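You operate a simulated robot arm through the tools that you are given. There is no shell and no other tool. Be economical: measure what you need, move in short steps, check, and stop when the job is done.

The job below is to be done with a simulated two-armed robot. You get a single attempt, and the scene is never put back.

## Task
Take the blue plate on the top of the card bales and put it away on the top of the service bench. Then stack the pack labelled "wafers" from the top of the card bales on top of the pack that says "oat bars". Then put the white core on the shelf of the card cage. Then put the white roll on top of the brown ticket tray. Then stack the pot that says "mousse" from the top of the card bales on top of the pot labelled "yoghurt". Then open the bin flap. Keep to this order.

Only the result counts: the job must be done as asked and must still hold three seconds after the hand-in. Knocking over, shifting, dropping, spilling or breaking anything else fails it.

## Robot
Two 7-joint arms with fingered hands on one trunk, on a base that drives. Base frame: it is fixed to the floor where the robot stands at the start and does not move with it; the origin is under the middle of the robot, x ahead of it, y to its left, z up. Readings come in m, degrees, newtons and seconds.
The left shoulder is at the start at [0.121, 0.17, 1.109], the right one opposite. With the tool pointing down near the work surface each hand reaches from about 0.1 to 0.8 m from the robot's upright axis, wherever it stands, measured 20 degrees to its own side. Places, roughly: bin flap [7.3, 8.3, 0.6]; blue plate (7x5x3 cm) [0.7, 0.2, 1]; brown pot, pink pot, white pot [2, 0.5, 1]; brown ticket tray [1.75, 0.5, 1]; green pack, purple pack, white pack [0.75, 0.5, 1]; shelf of the card cage (19x44 cm) [2.86, 1.92, 0.8]; top of the service bench [-5.4, 0.2, 1]; white core (5x5x4 cm) [0.8, 0.6, 1]; white roll (6x6x3 cm) [2.2, 0.7, 1]. Payload 4 kg a hand.
The TCP of each hand is the grasp point between the finger pads, 0.026 m short of the fingertips. In the tool frame z runs along the fingers and y along their closing line. The gripper opens to 0.132 m. The gripper's body begins 0.073 m behind the TCP. The gripper is a hand of 4 fingers: y runs from the thumb to the fingers, the wrist lies at [0, 0, -0.224] in the tool frame, and closing takes about 1.5 s.
Orientation is that of the tool frame in the base frame, as [roll, pitch, yaw] about the fixed x, y, z axes, in that order (R = Rz(yaw) Ry(pitch) Rx(roll)). With the fingers straight down and closing along the base's y, the tool's x points along the base's -x, its y along +y and its z along -z.

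## Interface
- The arms move only by the tool play_rows. It takes "left_targets", "right_targets" or both (then of equal length, played together; a hand with none holds still); each is a list that holds one entry, the list of rows, each a list of 7 numbers: the turn, a rotation vector about the tool's x, y, z in units of 45 degrees (1.0 is 45 degrees), then the shift along the tool's x, y, z in units of 300 mm (1.0 is 300 mm), then the finger opening in mm, from 0 to 132. In form: [[[ax, ay, az, tx, ty, tz, hand], ...]]. A call has 1 to 20 rows; each row is the pose to reach, as a shift and turn from the pose commanded when the call began, along the tool's axes at that moment. A call with a number of a shift or a turn outside -1 to 1 is refused whole. A row lasts 0.2 s, in which the tool goes at most 0.05 m and 8.6 degrees; a call with a longer step from one row to the next is refused whole, and so is a gripper value outside its range. A pose out of reach is approached as far as the arm can. The call stops where the force on the tool passes 40 N (or 10 N more than at its start, if that is more) or the arm is blocked; 0.2 s more then pass. The fingers move at their own pace (about 0.108 m/s each) and stop on an object; they squeeze with about 26 N. The grip force told is the motor's: it shows also when the fingers shut on nothing. Time passes only in rows, and 0.2 s behind the last, so rows that repeat a pose let the fingers close. It gives the time, the measured TCP pose, the force on the tool (base axes), the opening and the grip force at its end, in the units of the frame above (readings bear some noise), with the torque about the TCP (base axes, N m) and any sound that the robot's microphone picked up, and new pictures: "pictures" is both (left out), scene, wrist or none (wrist: the cameras of the hands that moved).
- Cameras (640 x 400 px; columns grow to the right, rows downward): "scene" is now at [0.2226, 0.0462, 1.3216]; the picture's right is [0.51, -0.86, 0.00], its down [-0.18, -0.11, -0.98] and it looks along [0.84, 0.50, -0.21] (base axes); focal length 262 px, centre (320, 200). "left" rides on the left gripper at [-0.073, 0.006, -0.094] in its tool frame; the picture's right is [-0.08, -1.00, 0.00], its down [0.79, -0.06, -0.62] and it looks along [0.61, -0.05, 0.79] (tool axes); focal length 230 px, centre (320, 200). "right" rides on the right gripper at [0.073, 0.006, -0.094] in its tool frame; the picture's right is [-0.08, 1.00, 0.00], its down [-0.79, -0.06, -0.62] and it looks along [-0.61, -0.05, 0.79] (tool axes); focal length 230 px, centre (320, 200). There is no depth. A picture from a camera that has moved, and an enlarged one, comes with that camera's place and axes in the base frame and with its lens.
- lift_body(by): slides the trunk up (or, below 0, down) by that many m; the arms and the scene camera ride with it, the base frame stays. It gives what a move gives, with no picture.
- steer(legs): drives the robot by 1 to 6 legs, each [ahead, left, turn to the left] in m, m and degrees, along the robot's own axes; the way and the turn of a leg run together, so that a leg with both is an arc; at most 1.5 m and 180 degrees a leg. The arms and the cameras ride along, it lands a little off, and it stops where it bumps. It gives what a move gives, and a new picture of the scene camera.
- set_grasp(shape, hand): the hand has 4 fingers and takes this shape, open, in about a second: jaw (thumb against the fingers, like two jaws); tri (thumb and two fingers); tip (a fingertip pinch); poke (one finger out to press); point (the index stretched); flat (the hand flat); cup (the hand cupped); fist (a fist). The gripper value then closes the fingers along that shape, each until it touches; the sizes above hold for jaw. It gives what a move gives, with no picture.
- turn_head(pan, tilt): turns the head with the scene camera to pan (to the left, within 80 degrees either way) and tilt (down, from -29 to 69), counted from straight ahead of the robot. It gives what a move gives, and a new picture of the scene camera.
- enlarge(camera, box): a new picture of the part [left, top, right, bottom] of that camera's present view, enlarged. It takes no simulated time.
- finish_job(): hands the job in; it is judged then, once.

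Work in short steps. Places have to be worked out from the pictures, the camera data and where the tool is seen: move nearer, look again, correct. Check each grasp and each placing, and mend what went wrong. You have 175 turns and 260 pictures in all, those below and enlarged ones among them. Open the grippers and draw the arms clear of the work before you hand the job in, unless the task says otherwise; then end with one line.

The tools are called after ">>>" as a command line: name --argument value ..., lists and objects as JSON in quotes. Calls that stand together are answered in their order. play_rows: Moves the arms, as the interface text tells. Its arguments: {"type":"object","properties":{"left_targets":{"type":"array"},"right_targets":{"type":"array"},"pictures":{"type":"string","enum":["both","scene","wrist","none"]}},"required":[]} The other tools are called the same way: lift_body (by) slides the trunk up or down; set_grasp (shape, hand) gives the hand a shape; steer (legs) drives the base; turn_head (pan, tilt) turns the head that bears the scene camera; enlarge (camera, box) takes an enlarged picture of a part of a camera's view; finish_job () hands the job in.

At the start:

```text
t: 0.0
left_tcp_pos: [0.4059, 0.4928, 1.2882]
left_orientation: [-180.0, 0.0, -180.0]
left_force: [-1.0, -0.4, -0.6]
left_ft_torque: [-0.02, 0.02, 0.0]
left_width: 0.1316
left_grasp_force: 0.0
left_shape: jaw
right_tcp_pos: [0.3886, 0.0187, 1.2313]
right_orientation: [179.9, 0.0, -180.0]
right_force: [-0.4, 0.3, 0.7]
right_ft_torque: [0.01, 0.01, -0.02]
right_width: 0.132
right_grasp_force: 0.0
right_shape: jaw
trunk travel left (down, up): [-0.125, 0.226]
robot x, y, heading: [0.0008, 0.0024, 0.2]
head pan, tilt: [30.7, 12.3]
```

scene: 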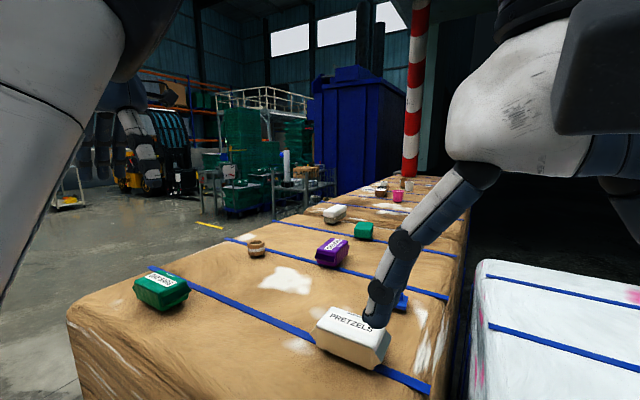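
right: 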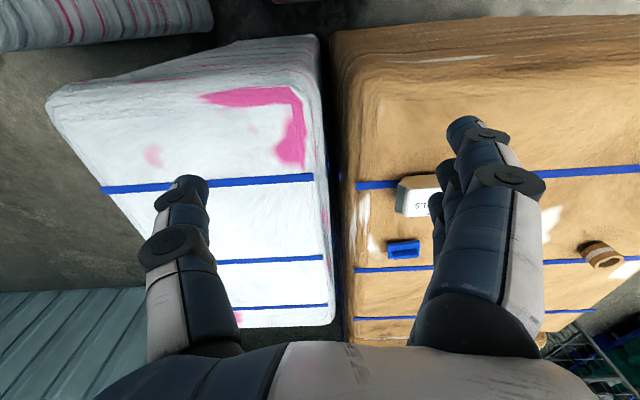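
left: 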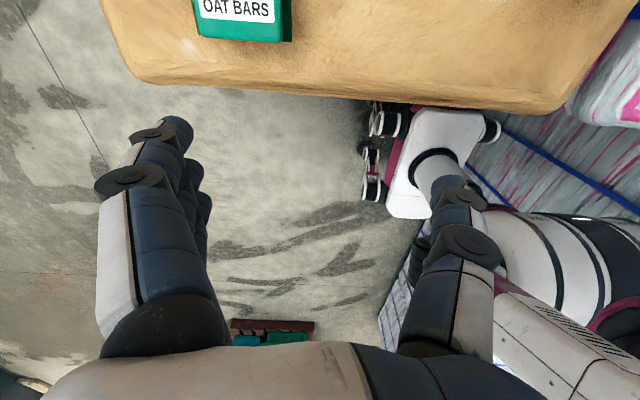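

I'll take a closer look at the objects on the bales, to tell which pack is which.

>>> turn_head --pan 15 --tilt 30

>>> enlarge --camera "scene" --box '[60, 100, 380, 300]'

```text
t: 0.8
left_tcp_pos: [0.4057, 0.4926, 1.2875]
left_orientation: [-180.0, 0.0, -180.0]
left_force: [-0.5, 0.0, 0.3]
left_ft_torque: [-0.02, -0.01, 0.03]
left_width: 0.1319
left_grasp_force: 0.2
left_shape: jaw
right_tcp_pos: [0.3897, 0.0175, 1.2318]
right_orientation: [180.0, 0.1, 179.9]
right_force: [-0.7, -0.6, -0.1]
right_ft_torque: [-0.02, 0.0, 0.02]
right_width: 0.1321
right_grasp_force: 0.1
right_shape: jaw
trunk travel left (down, up): [-0.125, 0.226]
robot x, y, heading: [-0.0014, 0.0018, 0.3]
head pan, tilt: [15.0, 30.0]
camera scene: at [0.2297, 0.022, 1.2932], right [0.26, -0.97, 0.0], down [-0.48, -0.13, -0.87], along [0.84, 0.22, -0.5], focal length 262 px, centre (320, 200)
```

scene: 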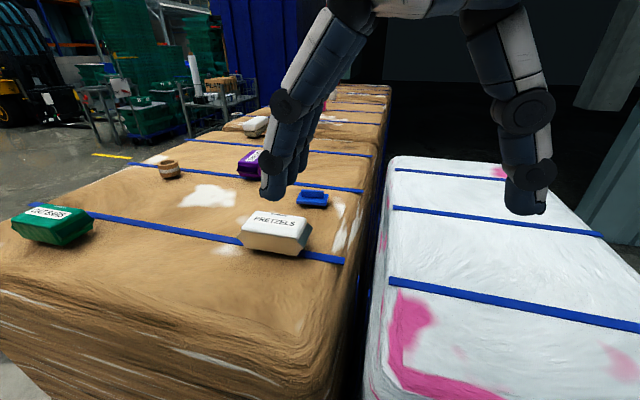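

```text
2.00 times, centred on (220, 200) of scene
camera zoom: at [0.2297, 0.022, 1.2932], right [0.26, -0.97, 0.0], down [-0.48, -0.13, -0.87], along [0.84, 0.22, -0.5], focal length 523 px, centre (520, 200)
```

zoom: 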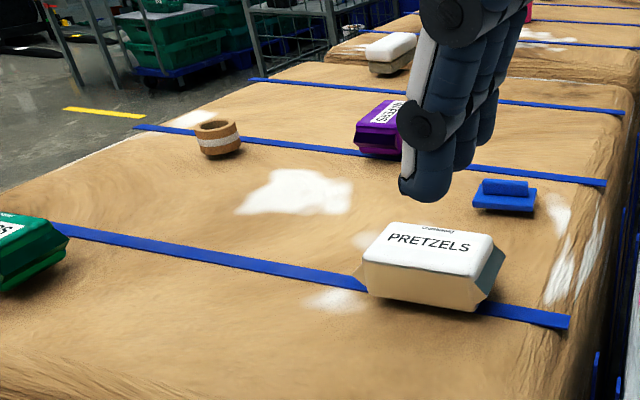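

The purple pack reads "wafers", and the "white core" is the small ring with the white band. The blue plate is near (0.71, 0.17) with a handle bar along y. I bring the left hand over it, turning it towards closing along x, and move the right hand aside.

>>> play_rows --left_targets '[[[0, 0, 0.125, -0.1, -0.1, 0, 132], [0, 0, 0.25, -0.2, -0.2, 0, 132], [0, 0, 0.375, -0.3, -0.3, 0, 132], [0, 0, 0.5, -0.4, -0.4, 0, 132], [0, 0, 0.625, -0.5, -0.5, 0, 132], [0, 0, 0.75, -0.6, -0.6, 0, 132], [0, 0, 0.875, -0.7, -0.7, 0.05, 132], [0, 0, 1, -0.8, -0.8, 0.1, 132]]]' --right_targets '[[[0, 0, 0, 0.03, -0.1, 0, 132], [0, 0, 0, 0.06, -0.2, 0, 132], [0, 0, 0, 0.1, -0.3, 0, 132], [0, 0, 0, 0.13, -0.4, 0, 132], [0, 0, 0, 0.16, -0.5, 0, 132], [0, 0, 0, 0.2, -0.6, 0, 132], [0, 0, 0, 0.2, -0.7, 0, 132], [0, 0, 0, 0.2, -0.8, 0, 132]]]' --pictures "both"

```text
t: 2.6
left_tcp_pos: [0.6451, 0.2508, 1.2557]
left_orientation: [180.0, -0.1, 134.9]
left_force: [1.0, -0.6, 0.8]
left_ft_torque: [0.03, 0.01, 0.0]
left_width: 0.1322
left_grasp_force: 0.0
left_shape: jaw
right_tcp_pos: [0.3297, -0.2234, 1.2294]
right_orientation: [179.9, -0.2, -179.9]
right_force: [-0.8, 0.3, -0.4]
right_ft_torque: [0.06, 0.04, 0.02]
right_width: 0.1318
right_grasp_force: 0.2
right_shape: jaw
trunk travel left (down, up): [-0.125, 0.226]
robot x, y, heading: [-0.002, -0.0021, -0.1]
head pan, tilt: [15.0, 30.0]
camera scene: at [0.2311, 0.021, 1.2927], right [0.26, -0.97, 0.0], down [-0.48, -0.13, -0.87], along [0.84, 0.22, -0.5], focal length 262 px, centre (320, 200)
camera right: at [0.2568, -0.2192, 1.3227], right [0.08, 1.0, 0.0], down [0.79, -0.06, 0.62], along [0.61, -0.05, -0.79], focal length 230 px, centre (320, 200)
camera left: at [0.702, 0.202, 1.3494], right [-0.65, -0.76, 0.0], down [-0.6, 0.51, 0.62], along [-0.47, 0.4, -0.79], focal length 230 px, centre (320, 200)
```

scene: 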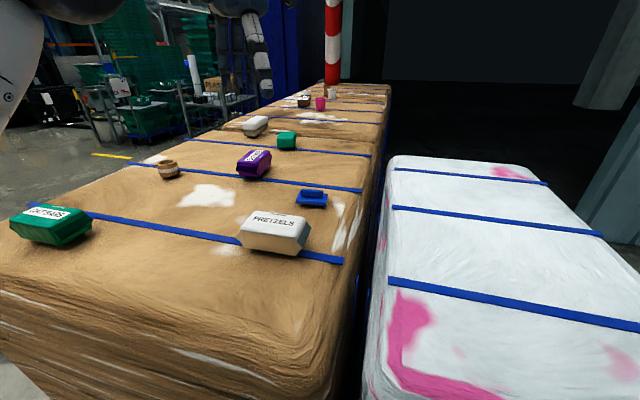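
right: 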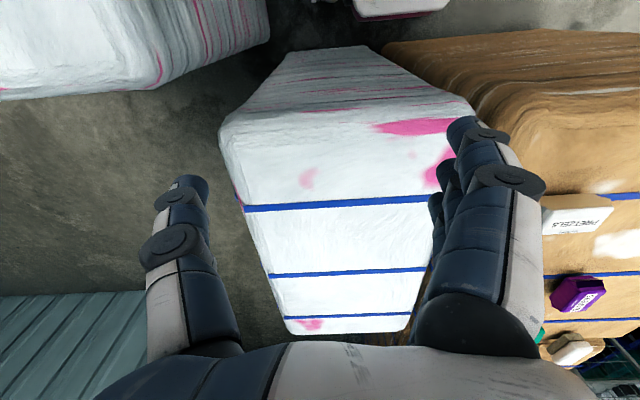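
left: 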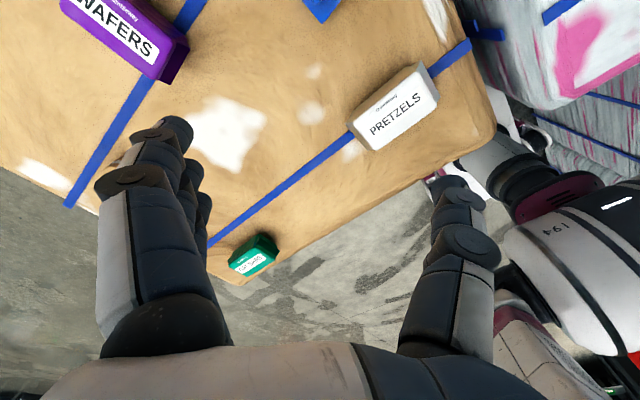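

Plate seen clearly now. I complete the turn to yaw 90 and centre above it, at z about 1.16.

>>> play_rows --left_targets '[[[0, 0, 0.167, -0.06, -0.01, 0.05, 132], [0, 0, 0.333, -0.12, -0.02, 0.1, 132], [0, 0, 0.5, -0.18, -0.025, 0.16, 132], [0, 0, 0.667, -0.24, -0.03, 0.22, 132], [0, 0, 0.833, -0.3, -0.04, 0.28, 132], [0, 0, 1, -0.354, -0.047, 0.33, 132]]]' --pictures "both"

```text
t: 4.0
left_tcp_pos: [0.7114, 0.1675, 1.1569]
left_orientation: [180.0, 0.0, 90.0]
left_force: [0.5, -0.2, -0.3]
left_ft_torque: [-0.01, 0.02, -0.01]
left_width: 0.1321
left_grasp_force: 0.1
left_shape: jaw
right_tcp_pos: [0.3288, -0.223, 1.23]
right_orientation: [-180.0, -0.1, -179.8]
right_force: [-0.6, 0.2, 1.1]
right_ft_torque: [0.03, 0.02, -0.01]
right_width: 0.1319
right_grasp_force: 0.1
right_shape: jaw
trunk travel left (down, up): [-0.125, 0.226]
robot x, y, heading: [0.0022, -0.0025, -0.1]
head pan, tilt: [15.0, 30.0]
camera scene: at [0.2305, 0.0218, 1.2929], right [0.26, -0.97, 0.0], down [-0.48, -0.13, -0.87], along [0.84, 0.22, -0.5], focal length 262 px, centre (320, 200)
camera left: at [0.7169, 0.0924, 1.2512], right [-1.0, -0.08, 0.0], down [-0.06, 0.78, 0.62], along [-0.05, 0.62, -0.79], focal length 230 px, centre (320, 200)
```

scene: 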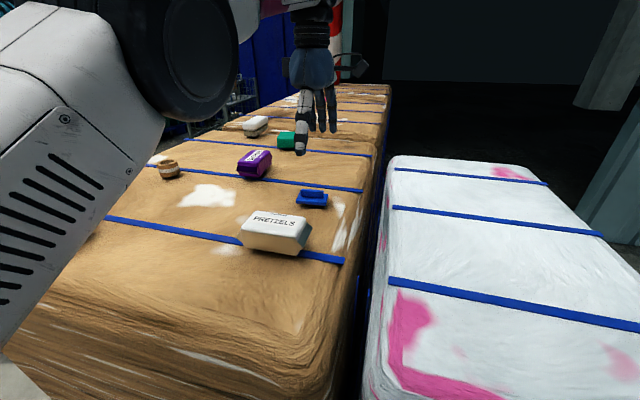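
left: 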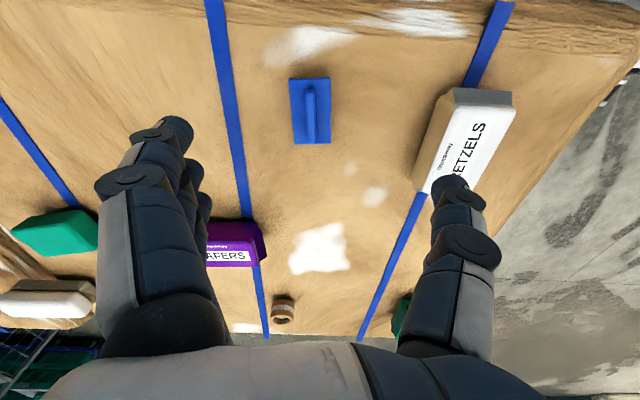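

Handle bar centre is at about (0.720, 0.167), aligned with y. I lower with a 60 mm opening to z about 1.045 and look.

>>> play_rows --left_targets '[[[0, 0, 0, 0, 0.02, 0.0, 60], [0, 0, 0, 0, 0.028, 0.0, 60], [0, 0, 0, 0, 0.028, 0.1, 60], [0, 0, 0, 0, 0.028, 0.2, 60], [0, 0, 0, 0, 0.028, 0.3, 60], [0, 0, 0, 0, 0.028, 0.373, 60], [0, 0, 0, 0, 0.028, 0.373, 60]]]' --pictures "both"

```text
t: 5.6
left_tcp_pos: [0.7184, 0.1671, 1.0462]
left_orientation: [-179.9, 0.0, 90.0]
left_force: [-0.1, -0.4, 0.5]
left_ft_torque: [-0.02, 0.0, 0.0]
left_width: 0.0606
left_grasp_force: 0.1
left_shape: jaw
right_tcp_pos: [0.3282, -0.2219, 1.2301]
right_orientation: [180.0, 0.0, 180.0]
right_force: [0.6, 0.7, 0.6]
right_ft_torque: [0.01, -0.01, 0.01]
right_width: 0.1319
right_grasp_force: 0.0
right_shape: jaw
trunk travel left (down, up): [-0.125, 0.226]
robot x, y, heading: [0.0014, -0.0013, -0.0]
head pan, tilt: [15.0, 30.0]
camera scene: at [0.2295, 0.0219, 1.2932], right [0.26, -0.97, 0.0], down [-0.48, -0.13, -0.87], along [0.84, 0.22, -0.5], focal length 262 px, centre (320, 200)
camera left: at [0.7247, 0.0922, 1.1396], right [-1.0, -0.08, 0.0], down [-0.06, 0.78, 0.62], along [-0.05, 0.61, -0.79], focal length 230 px, centre (320, 200)
```

scene: 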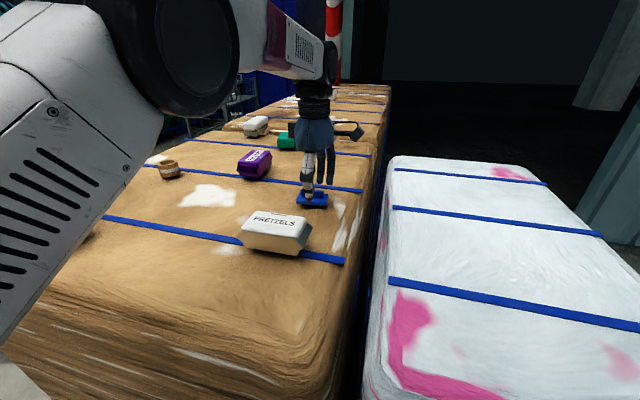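
left: 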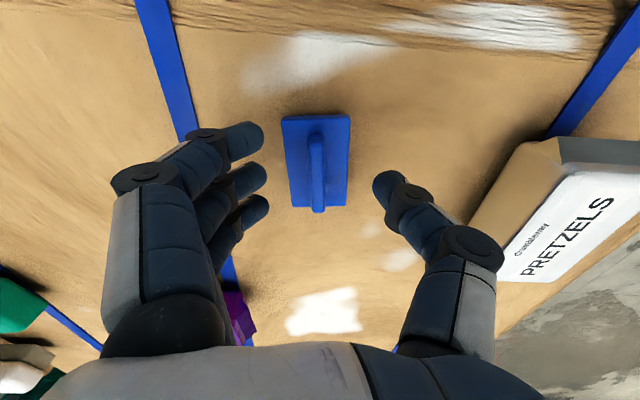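

Aligned well; I go down 10 mm further and close.

>>> play_rows --left_targets '[[[0, 0, 0, -0.01, 0.005, 0.018, 60], [0, 0, 0, -0.01, 0.005, 0.035, 60], [0, 0, 0, -0.01, 0.005, 0.035, 30], [0, 0, 0, -0.01, 0.005, 0.035, 0], [0, 0, 0, -0.01, 0.005, 0.035, 0], [0, 0, 0, -0.01, 0.005, 0.035, 0], [0, 0, 0, -0.01, 0.005, 0.035, 0]]]' --pictures "wrist"

```text
t: 7.2
left_tcp_pos: [0.7194, 0.1634, 1.0371]
left_orientation: [179.9, 0.0, 90.0]
left_force: [0.5, 0.3, 1.7]
left_ft_torque: [-0.02, -0.09, -0.04]
left_width: 0.0
left_grasp_force: 26.4
left_shape: jaw
right_tcp_pos: [0.3291, -0.223, 1.23]
right_orientation: [-180.0, -0.1, 179.9]
right_force: [0.4, 0.3, 0.4]
right_ft_torque: [-0.01, -0.02, 0.0]
right_width: 0.1319
right_grasp_force: 0.0
right_shape: jaw
trunk travel left (down, up): [-0.125, 0.226]
robot x, y, heading: [0.0008, -0.002, -0.0]
head pan, tilt: [15.0, 30.0]
camera left: at [0.7259, 0.0896, 1.1296], right [-1.0, -0.08, 0.0], down [-0.06, 0.78, 0.62], along [-0.05, 0.61, -0.79], focal length 230 px, centre (320, 200)
```

left: 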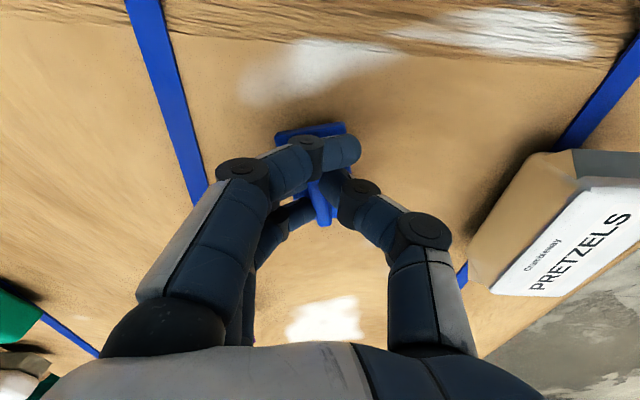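

The fingers shut over or past the bar and the plate turned slightly. I open again and look.

>>> play_rows --left_targets '[[[0, 0, 0, 0, 0, 0, 40], [0, 0, 0, 0, 0, 0, 60], [0, 0, 0, 0, 0, 0, 60], [0, 0, 0, 0, 0, -0.05, 60]]]' --pictures "wrist"

>>> enlarge --camera "left" --box '[240, 100, 400, 250]'

>>> enlarge --camera "scene" --box '[260, 140, 360, 220]'

```text
t: 8.2
left_tcp_pos: [0.7197, 0.1649, 1.0506]
left_orientation: [-179.9, 0.0, 90.0]
left_force: [0.6, -0.3, -0.3]
left_ft_torque: [0.0, -0.01, -0.02]
left_width: 0.059
left_grasp_force: 0.1
left_shape: jaw
right_tcp_pos: [0.3287, -0.2229, 1.23]
right_orientation: [-180.0, 0.0, 180.0]
right_force: [-0.6, -0.6, 0.2]
right_ft_torque: [0.01, -0.01, 0.0]
right_width: 0.1319
right_grasp_force: 0.1
right_shape: jaw
trunk travel left (down, up): [-0.125, 0.226]
robot x, y, heading: [-0.0002, 0.0012, 0.0]
head pan, tilt: [15.0, 30.0]
camera left: at [0.7258, 0.0901, 1.1441], right [-1.0, -0.08, 0.0], down [-0.06, 0.78, 0.62], along [-0.05, 0.62, -0.79], focal length 230 px, centre (320, 200)
```

left: 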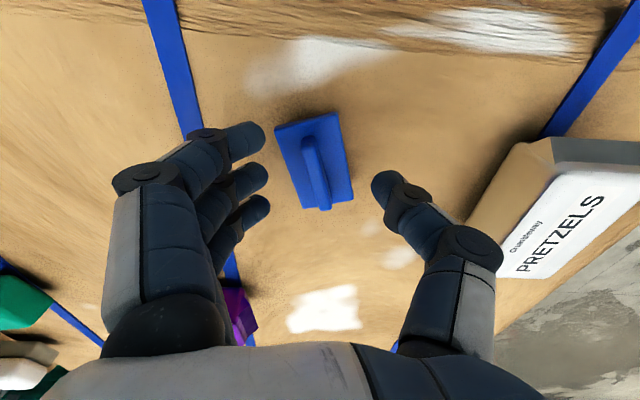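

```text
2.67 times, centred on (320, 175) of left
camera zoom: at [0.7258, 0.0901, 1.1441], right [-1.0, -0.08, 0.0], down [-0.06, 0.78, 0.62], along [-0.05, 0.62, -0.79], focal length 614 px, centre (320, 267)
```

zoom: 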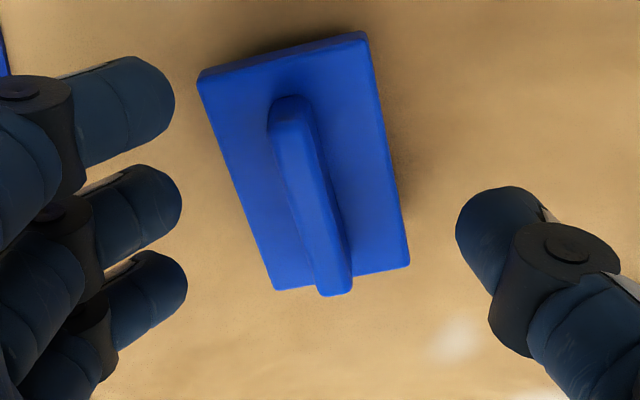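

```text
5.00 times, centred on (310, 180) of scene
camera zoom: at [0.2294, 0.0219, 1.2932], right [0.26, -0.97, 0.0], down [-0.48, -0.13, -0.87], along [0.84, 0.22, -0.5], focal length 1308 px, centre (370, 300)
```

zoom: 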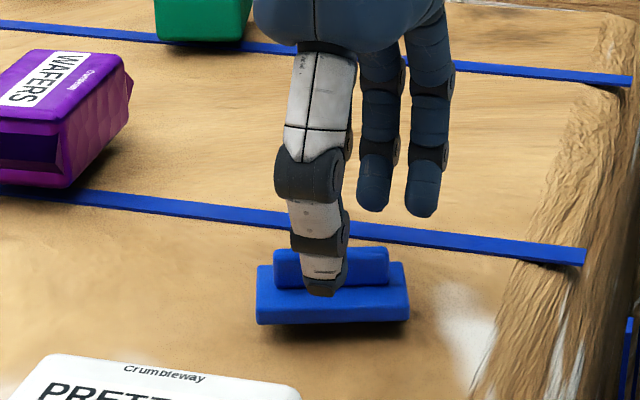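

The bar is thin, and from parallax its top is nearer z 1.013, so I was too high. The plate is now turned about 17°. I align with it, go down to about 1.027 and close.

>>> play_rows --left_targets '[[[0, 0, -0.13, 0.01, 0, 0, 60], [0, 0, -0.26, 0.025, 0, 0, 60], [0, 0, -0.38, 0.025, 0, 0.02, 50], [0, 0, -0.38, 0.025, 0, 0.05, 50], [0, 0, -0.38, 0.025, 0, 0.065, 50], [0, 0, -0.38, 0.025, 0, 0.078, 50], [0, 0, -0.38, 0.025, 0, 0.078, 50]]]' --pictures "wrist"

>>> enlarge --camera "scene" --box '[260, 140, 360, 220]'

```text
t: 9.8
left_tcp_pos: [0.7204, 0.1717, 1.0269]
left_orientation: [180.0, 0.0, 107.2]
left_force: [0.9, -0.4, -0.5]
left_ft_torque: [-0.02, -0.03, -0.01]
left_width: 0.0507
left_grasp_force: 0.1
left_shape: jaw
right_tcp_pos: [0.3285, -0.2219, 1.2301]
right_orientation: [-180.0, 0.0, -180.0]
right_force: [-0.3, 0.3, 0.2]
right_ft_torque: [0.01, 0.0, -0.01]
right_width: 0.1316
right_grasp_force: 0.1
right_shape: jaw
trunk travel left (down, up): [-0.125, 0.226]
robot x, y, heading: [0.0049, -0.0023, 0.0]
head pan, tilt: [15.0, 30.0]
camera left: at [0.7471, 0.1023, 1.1207], right [-0.93, -0.37, 0.0], down [-0.29, 0.73, 0.62], along [-0.23, 0.57, -0.79], focal length 230 px, centre (320, 200)
```

left: 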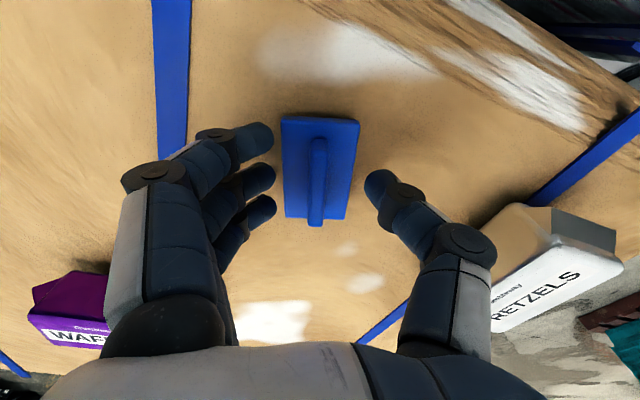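

```text
5.00 times, centred on (310, 180) of scene
camera zoom: at [0.2297, 0.0219, 1.2931], right [0.26, -0.97, 0.0], down [-0.48, -0.13, -0.87], along [0.84, 0.22, -0.5], focal length 1308 px, centre (370, 300)
```

zoom: 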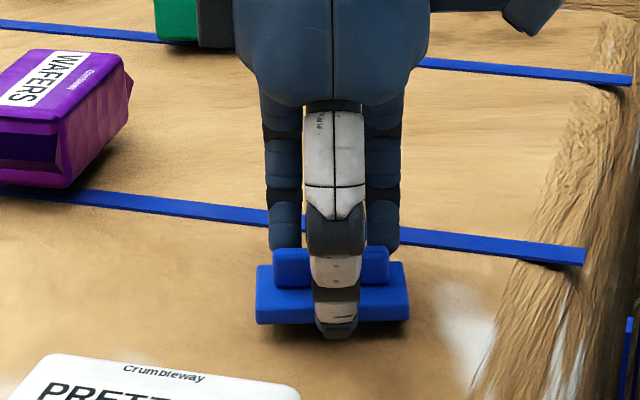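

Thumb and fingers stand just outside the base; I close here.

>>> play_rows --left_targets '[[[0, 0, 0, 0, 0, 0, 30], [0, 0, 0, 0, 0, 0, 0], [0, 0, 0, 0, 0, 0, 0], [0, 0, 0, 0, 0, 0, 0], [0, 0, 0, 0, 0, 0, 0]]]' --pictures "wrist"

>>> enlarge --camera "scene" --box '[260, 140, 360, 220]'

```text
t: 11.0
left_tcp_pos: [0.7195, 0.1722, 1.0277]
left_orientation: [179.8, 0.0, 107.2]
left_force: [4.7, 0.5, 12.0]
left_ft_torque: [0.08, -0.22, -0.01]
left_width: 0.0251
left_grasp_force: 25.9
left_shape: jaw
right_tcp_pos: [0.3282, -0.2229, 1.2308]
right_orientation: [179.9, 0.1, -179.9]
right_force: [0.4, 0.1, 0.0]
right_ft_torque: [-0.03, 0.0, 0.03]
right_width: 0.1321
right_grasp_force: 0.1
right_shape: jaw
trunk travel left (down, up): [-0.125, 0.226]
robot x, y, heading: [-0.0018, 0.0032, -0.1]
head pan, tilt: [15.0, 30.0]
camera left: at [0.7467, 0.1023, 1.1225], right [-0.93, -0.37, 0.0], down [-0.29, 0.73, 0.62], along [-0.22, 0.57, -0.79], focal length 230 px, centre (320, 200)
```

left: 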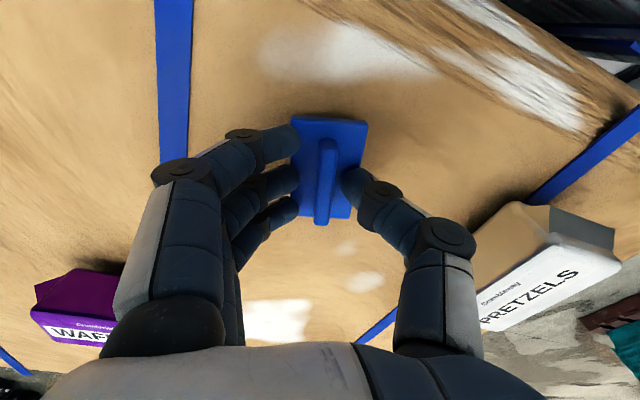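

```text
5.00 times, centred on (310, 180) of scene
camera zoom: at [0.229, 0.0218, 1.2934], right [0.26, -0.97, 0.0], down [-0.48, -0.13, -0.87], along [0.84, 0.22, -0.5], focal length 1308 px, centre (370, 300)
```

zoom: 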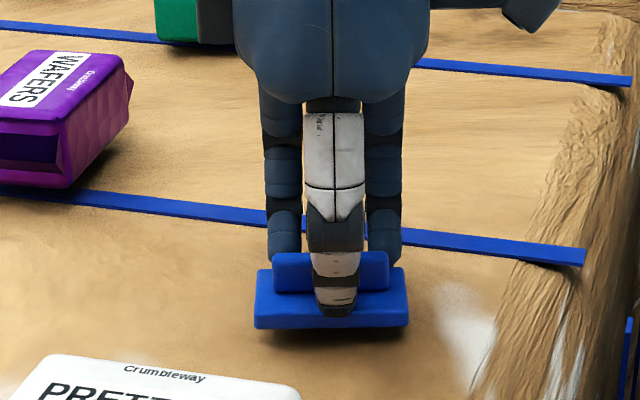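

Grip force 26 N at 25 mm width: something is held (likely base edge against bar). I test with a small lift.

>>> play_rows --left_targets '[[[0, 0, 0, 0, 0, -0.03, 0], [0, 0, 0, 0, 0, -0.07, 0], [0, 0, 0, 0, 0, -0.12, 0], [0, 0, 0, 0, 0, -0.16, 0]]]' --pictures "both"

>>> enlarge --camera "scene" --box '[260, 120, 360, 220]'

```text
t: 12.0
left_tcp_pos: [0.7196, 0.1702, 1.0757]
left_orientation: [-180.0, 0.0, 107.1]
left_force: [-0.5, 0.0, -0.8]
left_ft_torque: [0.02, -0.01, 0.01]
left_width: 0.0247
left_grasp_force: 26.1
left_shape: jaw
right_tcp_pos: [0.3281, -0.2233, 1.2313]
right_orientation: [-179.9, 0.1, -180.0]
right_force: [0.0, 0.1, -0.8]
right_ft_torque: [0.02, -0.02, 0.03]
right_width: 0.1316
right_grasp_force: 0.0
right_shape: jaw
trunk travel left (down, up): [-0.125, 0.226]
robot x, y, heading: [-0.0036, -0.0006, -0.2]
head pan, tilt: [15.0, 30.0]
camera scene: at [0.2297, 0.0219, 1.2931], right [0.26, -0.97, 0.0], down [-0.48, -0.13, -0.87], along [0.84, 0.22, -0.5], focal length 262 px, centre (320, 200)
camera left: at [0.7471, 0.1023, 1.1693], right [-0.93, -0.37, 0.0], down [-0.29, 0.73, 0.62], along [-0.23, 0.57, -0.79], focal length 230 px, centre (320, 200)
```

scene: 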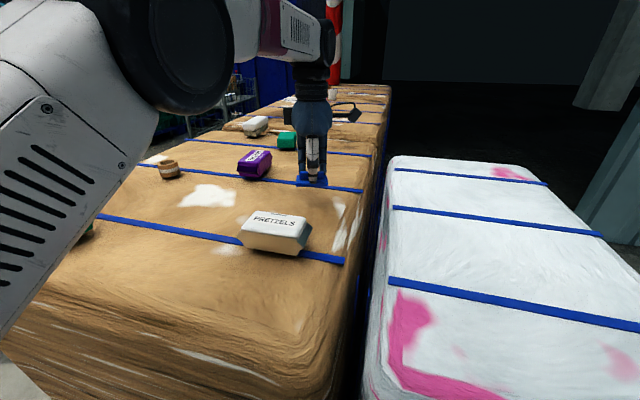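
left: 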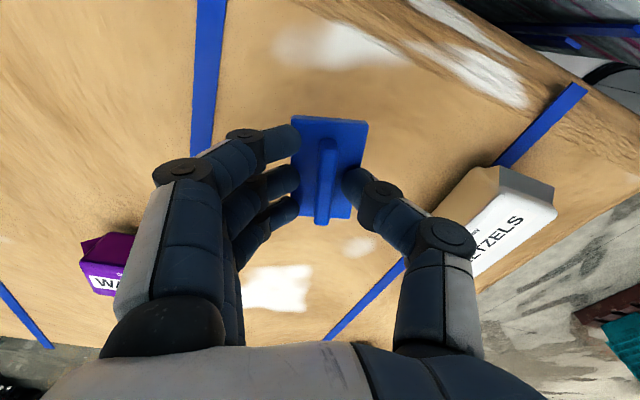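

```text
4.00 times, centred on (310, 170) of scene
camera zoom: at [0.2297, 0.0219, 1.2931], right [0.26, -0.97, 0.0], down [-0.48, -0.13, -0.87], along [0.84, 0.22, -0.5], focal length 1047 px, centre (360, 320)
```

zoom: 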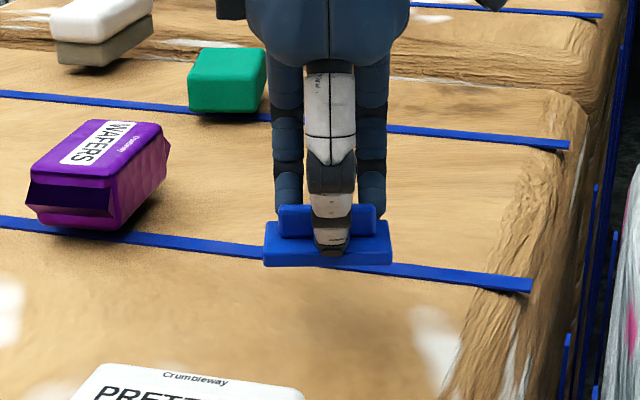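

The plate is held firmly and level. I lift it high and draw it in before driving.

>>> play_rows --left_targets '[[[0, 0, 0, 0, 0, -0.15, 0], [0, 0, 0, 0, 0, -0.3, 0], [0, 0, 0, 0, 0, -0.45, 0], [0, 0, 0, 0.06, -0.08, -0.57, 0], [0, 0, 0, 0.13, -0.18, -0.667, 0], [0, 0, 0, 0.22, -0.3, -0.667, 0], [0, 0, 0, 0.31, -0.42, -0.667, 0], [0, 0, 0, 0.4, -0.53, -0.667, 0], [0, 0, 0, 0.49, -0.65, -0.667, 0], [0, 0, 0, 0.58, -0.763, -0.667, 0], [0, 0, 0, 0.58, -0.763, -0.667, 0]]]' --pictures "wrist"

>>> turn_head --pan 80 --tilt 15

>>> turn_head --pan -80 --tilt 15

```text
t: 14.4
left_tcp_pos: [0.6042, 0.2118, 1.275]
left_orientation: [179.9, 0.0, 107.2]
left_force: [-0.1, 0.2, -1.8]
left_ft_torque: [0.03, -0.03, -0.01]
left_width: 0.0241
left_grasp_force: 25.9
left_shape: jaw
left hand out of reach, approached as far as the arm can: row 2, 3, 4, 5, 7, 8, 9, 10, 11
right_tcp_pos: [0.3297, -0.222, 1.2313]
right_orientation: [-179.9, 0.0, 179.9]
right_force: [-0.4, 0.3, -0.2]
right_ft_torque: [0.02, -0.02, 0.01]
right_width: 0.1319
right_grasp_force: 0.0
right_shape: jaw
trunk travel left (down, up): [-0.125, 0.226]
robot x, y, heading: [0.0027, 0.0003, 0.1]
head pan, tilt: [15.0, 30.0]
camera left: at [0.6312, 0.1424, 1.3677], right [-0.93, -0.37, 0.0], down [-0.29, 0.73, 0.62], along [-0.23, 0.57, -0.79], focal length 230 px, centre (320, 200)
```

left: 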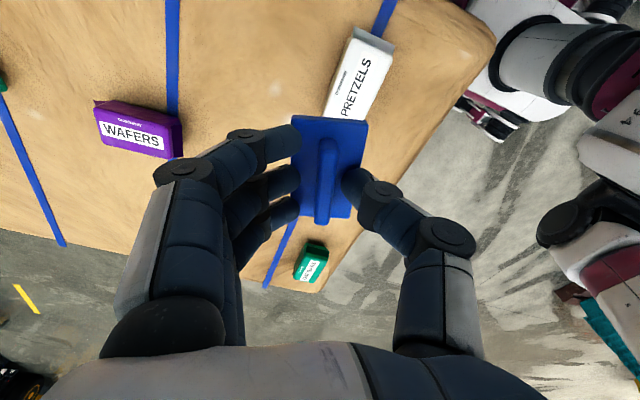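

```text
t: 15.8
left_tcp_pos: [0.6042, 0.2126, 1.2739]
left_orientation: [179.9, 0.1, 107.2]
left_force: [-0.1, -1.1, -1.1]
left_ft_torque: [0.03, -0.01, 0.05]
left_width: 0.0245
left_grasp_force: 26.0
left_shape: jaw
right_tcp_pos: [0.3284, -0.2229, 1.231]
right_orientation: [180.0, 0.0, -180.0]
right_force: [0.6, 0.2, 0.1]
right_ft_torque: [0.0, 0.0, 0.04]
right_width: 0.1321
right_grasp_force: 0.1
right_shape: jaw
trunk travel left (down, up): [-0.125, 0.226]
robot x, y, heading: [0.001, 0.0009, -0.1]
head pan, tilt: [80.0, 15.0]
camera scene: at [0.1589, 0.0905, 1.3173], right [0.98, -0.17, 0.0], down [-0.05, -0.26, -0.97], along [0.17, 0.95, -0.26], focal length 262 px, centre (320, 200)
```

scene: 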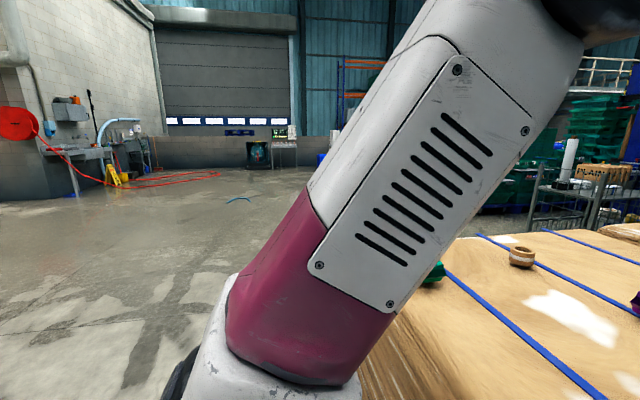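

```text
t: 18.2
left_tcp_pos: [0.6048, 0.2121, 1.2739]
left_orientation: [180.0, 0.0, 107.1]
left_force: [0.0, -0.3, -1.7]
left_ft_torque: [0.01, 0.0, -0.02]
left_width: 0.0243
left_grasp_force: 25.8
left_shape: jaw
right_tcp_pos: [0.329, -0.2238, 1.2312]
right_orientation: [179.9, 0.0, 179.9]
right_force: [-1.2, -1.1, 0.1]
right_ft_torque: [-0.01, -0.03, -0.01]
right_width: 0.1321
right_grasp_force: 0.1
right_shape: jaw
trunk travel left (down, up): [-0.125, 0.226]
robot x, y, heading: [-0.0008, 0.0001, -0.0]
head pan, tilt: [-80.0, 15.0]
camera scene: at [0.1588, -0.0934, 1.3173], right [-0.98, -0.17, 0.0], down [-0.05, 0.25, -0.97], along [0.17, -0.95, -0.26], focal length 262 px, centre (320, 200)
```

scene: 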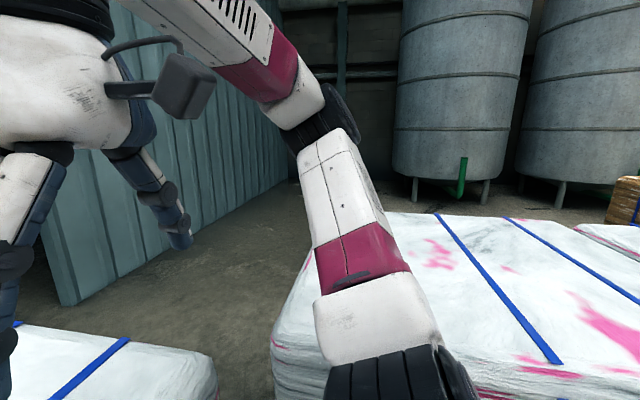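

Right rear is another white bale, left side is open floor. I go back and left, then turn round towards the bench.

>>> steer --legs '[[-0.4, 0.3, 0], [-0.3, 0.9, 0], [0, 0, 90]]'

>>> turn_head --pan 70 --tilt 10

```text
t: 29.5
left_tcp_pos: [-0.908, 1.8026, 1.2743]
left_orientation: [180.0, 0.0, -162.6]
left_force: [1.6, -0.6, -0.7]
left_ft_torque: [0.02, -0.04, -0.02]
left_width: 0.0242
left_grasp_force: 25.6
left_shape: jaw
right_tcp_pos: [-0.4722, 1.5282, 1.2308]
right_orientation: [180.0, 0.0, -89.7]
right_force: [-0.3, 0.5, -0.5]
right_ft_torque: [-0.01, 0.0, 0.02]
right_width: 0.1319
right_grasp_force: 0.1
right_shape: jaw
trunk travel left (down, up): [-0.125, 0.226]
robot x, y, heading: [-0.6891, 1.198, 90.4]
head pan, tilt: [-80.0, 15.0]
camera scene: at [-0.6, 1.355, 1.3173], right [0.18, -0.98, 0.0], down [-0.25, -0.05, -0.97], along [0.95, 0.17, -0.26], focal length 262 px, centre (320, 200)
```

scene: 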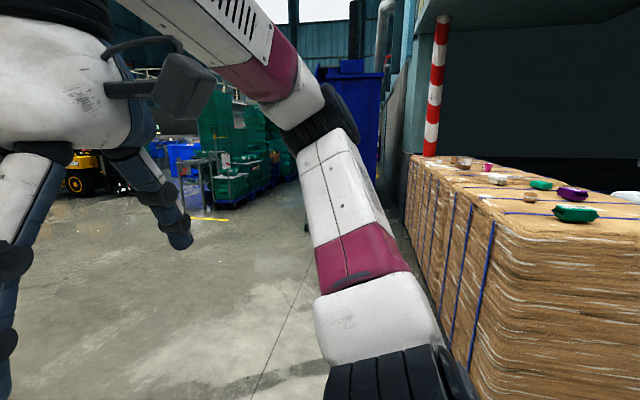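

```text
t: 31.9
left_tcp_pos: [-0.9072, 1.8026, 1.2742]
left_orientation: [-180.0, 0.0, -162.6]
left_force: [0.0, 0.3, -0.4]
left_ft_torque: [0.01, 0.01, 0.02]
left_width: 0.0239
left_grasp_force: 26.1
left_shape: jaw
right_tcp_pos: [-0.4724, 1.5285, 1.2303]
right_orientation: [179.9, 0.1, -89.6]
right_force: [0.6, 0.4, -0.6]
right_ft_torque: [0.01, 0.0, 0.0]
right_width: 0.132
right_grasp_force: 0.0
right_shape: jaw
trunk travel left (down, up): [-0.125, 0.226]
robot x, y, heading: [-0.6924, 1.1999, 90.4]
head pan, tilt: [70.0, 10.0]
camera scene: at [-0.7793, 1.3694, 1.3254], right [0.34, 0.94, 0.0], down [0.16, -0.06, -0.98], along [-0.93, 0.33, -0.17], focal length 262 px, centre (320, 200)
```

scene: 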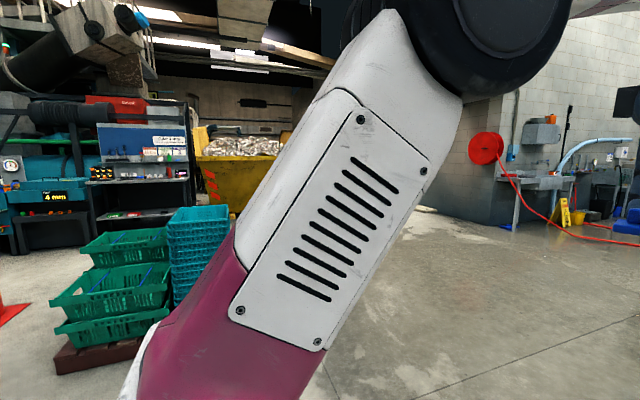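

I turn the other 90° to face -x and look ahead.

>>> turn_head --pan 0 --tilt 12

>>> steer --legs '[[0, 0, 90]]'

```text
t: 33.3
left_tcp_pos: [-0.9075, 1.8016, 1.2733]
left_orientation: [-180.0, 0.0, -162.5]
left_force: [-0.1, -0.9, -1.0]
left_ft_torque: [-0.01, -0.01, 0.01]
left_width: 0.024
left_grasp_force: 26.3
left_shape: jaw
right_tcp_pos: [-0.4722, 1.5285, 1.2304]
right_orientation: [-180.0, 0.0, -89.5]
right_force: [0.7, -0.3, -0.6]
right_ft_torque: [0.0, -0.02, 0.0]
right_width: 0.132
right_grasp_force: 0.1
right_shape: jaw
trunk travel left (down, up): [-0.125, 0.226]
robot x, y, heading: [-0.6888, 1.2004, 90.5]
head pan, tilt: [0.0, 12.0]
camera scene: at [-0.6924, 1.4314, 1.3222], right [1.0, 0.01, 0.0], down [0.0, -0.21, -0.98], along [-0.01, 0.98, -0.21], focal length 262 px, centre (320, 200)
```

scene: 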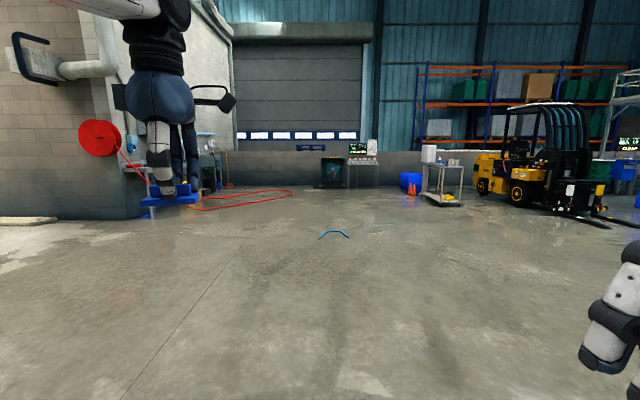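

```text
t: 37.5
left_tcp_pos: [-1.2961, 0.9854, 1.2746]
left_orientation: [180.0, 0.0, -72.7]
left_force: [0.4, -0.1, -1.5]
left_ft_torque: [0.02, -0.01, -0.01]
left_width: 0.0221
left_grasp_force: 25.8
left_shape: jaw
right_tcp_pos: [-1.0214, 1.4197, 1.231]
right_orientation: [180.0, 0.1, 0.2]
right_force: [0.2, 0.0, -0.4]
right_ft_torque: [-0.01, 0.02, 0.0]
right_width: 0.1316
right_grasp_force: 0.0
right_shape: jaw
trunk travel left (down, up): [-0.125, 0.226]
robot x, y, heading: [-0.692, 1.2013, -179.5]
head pan, tilt: [0.0, 12.0]
camera scene: at [-0.9249, 1.1962, 1.3222], right [0.0, 1.0, 0.0], down [0.21, 0.0, -0.98], along [-0.98, 0.0, -0.21], focal length 262 px, centre (320, 200)
```

scene: 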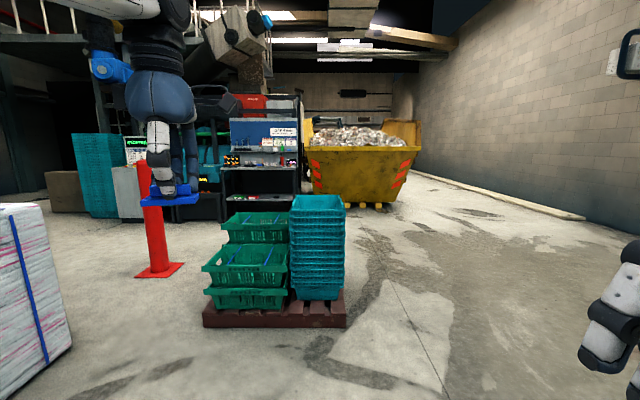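

The bench should be the dark unit near column 260; I take a closer look and check the grip.

>>> enlarge --camera "scene" --box '[180, 80, 340, 240]'

>>> enlarge --camera "left" --box '[200, 80, 440, 260]'

```text
2.50 times, centred on (260, 160) of scene
camera zoom: at [-0.9249, 1.1962, 1.3222], right [0.0, 1.0, 0.0], down [0.21, 0.0, -0.98], along [-0.98, 0.0, -0.21], focal length 654 px, centre (470, 300)
```

zoom: 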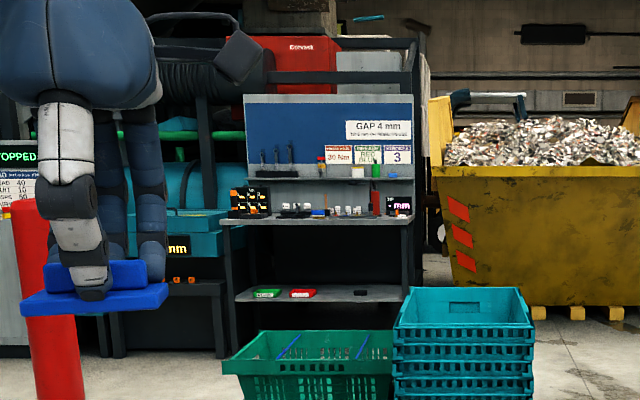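

```text
2.22 times, centred on (320, 170) of left
camera zoom: at [-1.323, 1.0521, 1.3676], right [0.93, 0.37, 0.0], down [0.29, -0.73, 0.62], along [0.23, -0.57, -0.79], focal length 511 px, centre (320, 267)
```

zoom: 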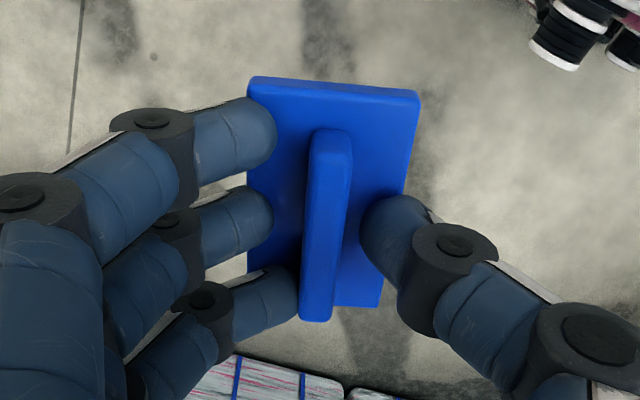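

The bench is free of obstacles in front except the crate pallet (x −2.6…−3.3, y 0.3…1.4). I go round its right side.

>>> steer --legs '[[0.9, -1.0, 0], [1.4, 0, 0], [0.8, 0, 0]]'

>>> turn_head --pan 60 --tilt 20

```text
t: 54.7
left_tcp_pos: [-4.4081, 1.9589, 1.2742]
left_orientation: [179.9, -0.1, -72.5]
left_force: [-0.2, -0.4, -0.9]
left_ft_torque: [0.01, 0.0, 0.01]
left_width: 0.0218
left_grasp_force: 26.0
left_shape: jaw
right_tcp_pos: [-4.135, 2.3938, 1.2314]
right_orientation: [179.9, 0.0, 0.4]
right_force: [-0.4, -0.2, 0.2]
right_ft_torque: [-0.02, -0.01, 0.02]
right_width: 0.132
right_grasp_force: 0.1
right_shape: jaw
trunk travel left (down, up): [-0.125, 0.226]
robot x, y, heading: [-3.8044, 2.1736, -179.9]
head pan, tilt: [0.0, 12.0]
camera scene: at [-4.0371, 2.1709, 1.3222], right [-0.01, 1.0, 0.0], down [0.21, 0.0, -0.98], along [-0.98, -0.01, -0.21], focal length 262 px, centre (320, 200)
```

scene: 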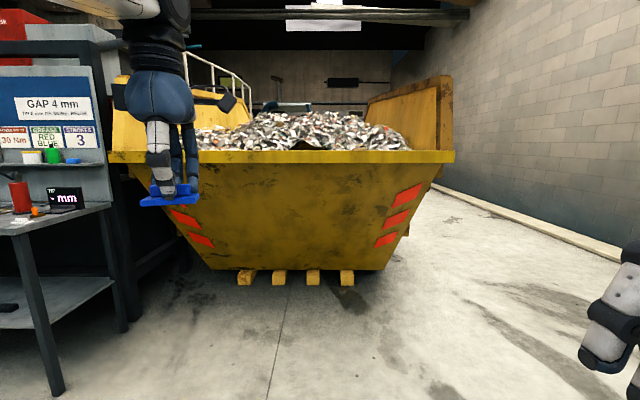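

```text
t: 56.0
left_tcp_pos: [-4.407, 1.958, 1.2738]
left_orientation: [-180.0, 0.0, -72.5]
left_force: [0.2, 0.4, -1.4]
left_ft_torque: [0.01, -0.01, -0.03]
left_width: 0.022
left_grasp_force: 26.1
left_shape: jaw
right_tcp_pos: [-4.1353, 2.3951, 1.2311]
right_orientation: [180.0, 0.0, 0.4]
right_force: [-0.9, 0.4, 0.7]
right_ft_torque: [-0.01, 0.02, 0.03]
right_width: 0.1318
right_grasp_force: 0.2
right_shape: jaw
trunk travel left (down, up): [-0.125, 0.226]
robot x, y, heading: [-3.802, 2.1725, -179.7]
head pan, tilt: [60.0, 20.0]
camera scene: at [-3.9898, 2.0906, 1.3092], right [-0.87, 0.5, 0.0], down [0.17, 0.3, -0.94], along [-0.47, -0.82, -0.34], focal length 262 px, centre (320, 200)
```

scene: 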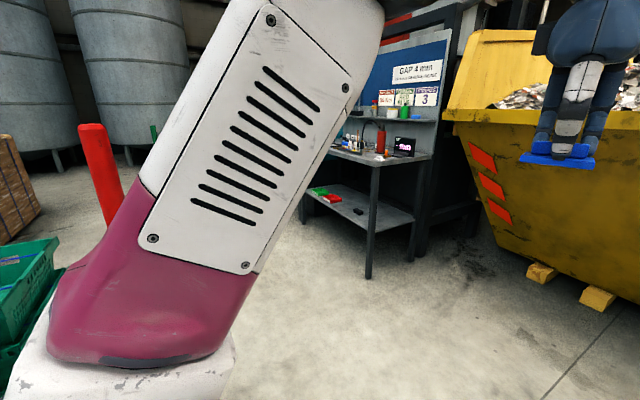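

Bench front edge is around x −5.15, top about z 0.9–0.95. I drive forward a bit and slide left to in front of it.

>>> steer --legs '[[0.3, 0.4, 0], [0, 1.2, 0]]'

>>> turn_head --pan 0 --tilt 25

```text
t: 64.6
left_tcp_pos: [-4.7081, 0.3715, 1.2739]
left_orientation: [-179.9, 0.0, -73.2]
left_force: [-0.7, 0.2, -1.2]
left_ft_torque: [-0.04, -0.02, -0.01]
left_width: 0.0223
left_grasp_force: 26.2
left_shape: jaw
right_tcp_pos: [-4.4318, 0.8042, 1.2304]
right_orientation: [179.9, -0.1, -0.3]
right_force: [-0.3, -0.6, 0.0]
right_ft_torque: [0.02, 0.01, 0.01]
right_width: 0.1322
right_grasp_force: 0.1
right_shape: jaw
trunk travel left (down, up): [-0.125, 0.226]
robot x, y, heading: [-4.1023, 0.5789, 179.7]
head pan, tilt: [60.0, 20.0]
camera scene: at [-4.2889, 0.4986, 1.3091], right [-0.86, 0.5, 0.0], down [0.17, 0.3, -0.94], along [-0.47, -0.81, -0.34], focal length 262 px, centre (320, 200)
```

scene: 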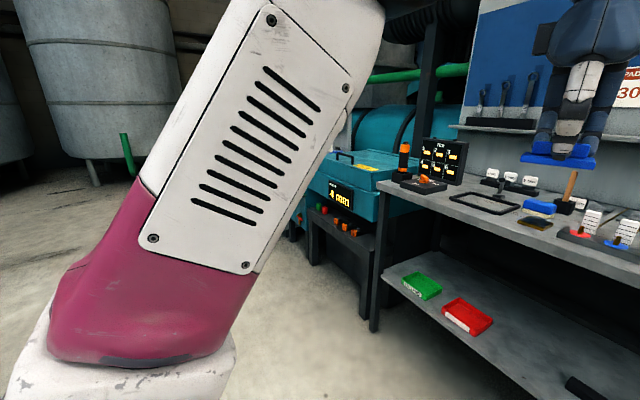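

```text
t: 65.9
left_tcp_pos: [-4.7071, 0.3715, 1.2736]
left_orientation: [-180.0, 0.0, -73.2]
left_force: [0.3, 0.0, -1.4]
left_ft_torque: [-0.02, -0.02, -0.03]
left_width: 0.0219
left_grasp_force: 25.9
left_shape: jaw
right_tcp_pos: [-4.4306, 0.804, 1.2296]
right_orientation: [180.0, 0.0, -0.2]
right_force: [0.7, -0.3, -0.3]
right_ft_torque: [0.01, -0.02, -0.01]
right_width: 0.1321
right_grasp_force: 0.1
right_shape: jaw
trunk travel left (down, up): [-0.125, 0.226]
robot x, y, heading: [-4.1051, 0.5802, 179.7]
head pan, tilt: [0.0, 25.0]
camera scene: at [-4.3341, 0.5796, 1.3011], right [0.0, 1.0, 0.0], down [0.42, 0.0, -0.91], along [-0.91, 0.0, -0.42], focal length 262 px, centre (320, 200)
```

scene: 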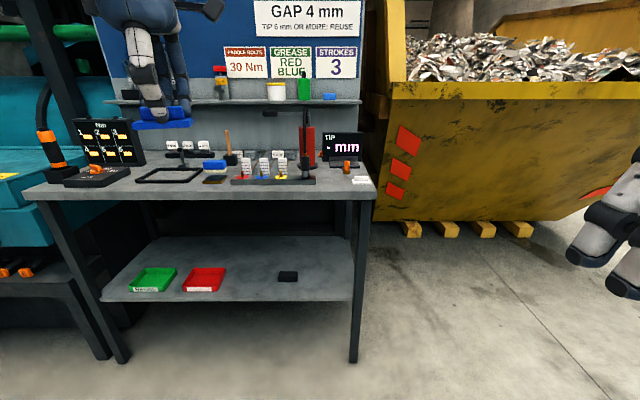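

The bench top with its free strip along the front edge is visible. I zoom in on it.

>>> enlarge --camera "scene" --box '[20, 100, 390, 220]'

```text
1.73 times, centred on (205, 160) of scene
camera zoom: at [-4.3341, 0.5796, 1.3011], right [0.0, 1.0, 0.0], down [0.42, 0.0, -0.91], along [-0.91, 0.0, -0.42], focal length 453 px, centre (519, 269)
```

zoom: 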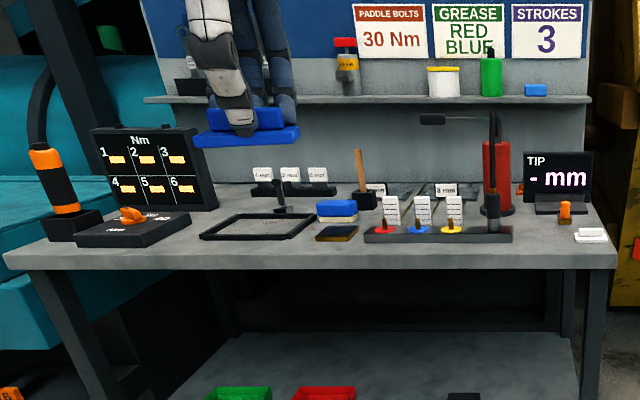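

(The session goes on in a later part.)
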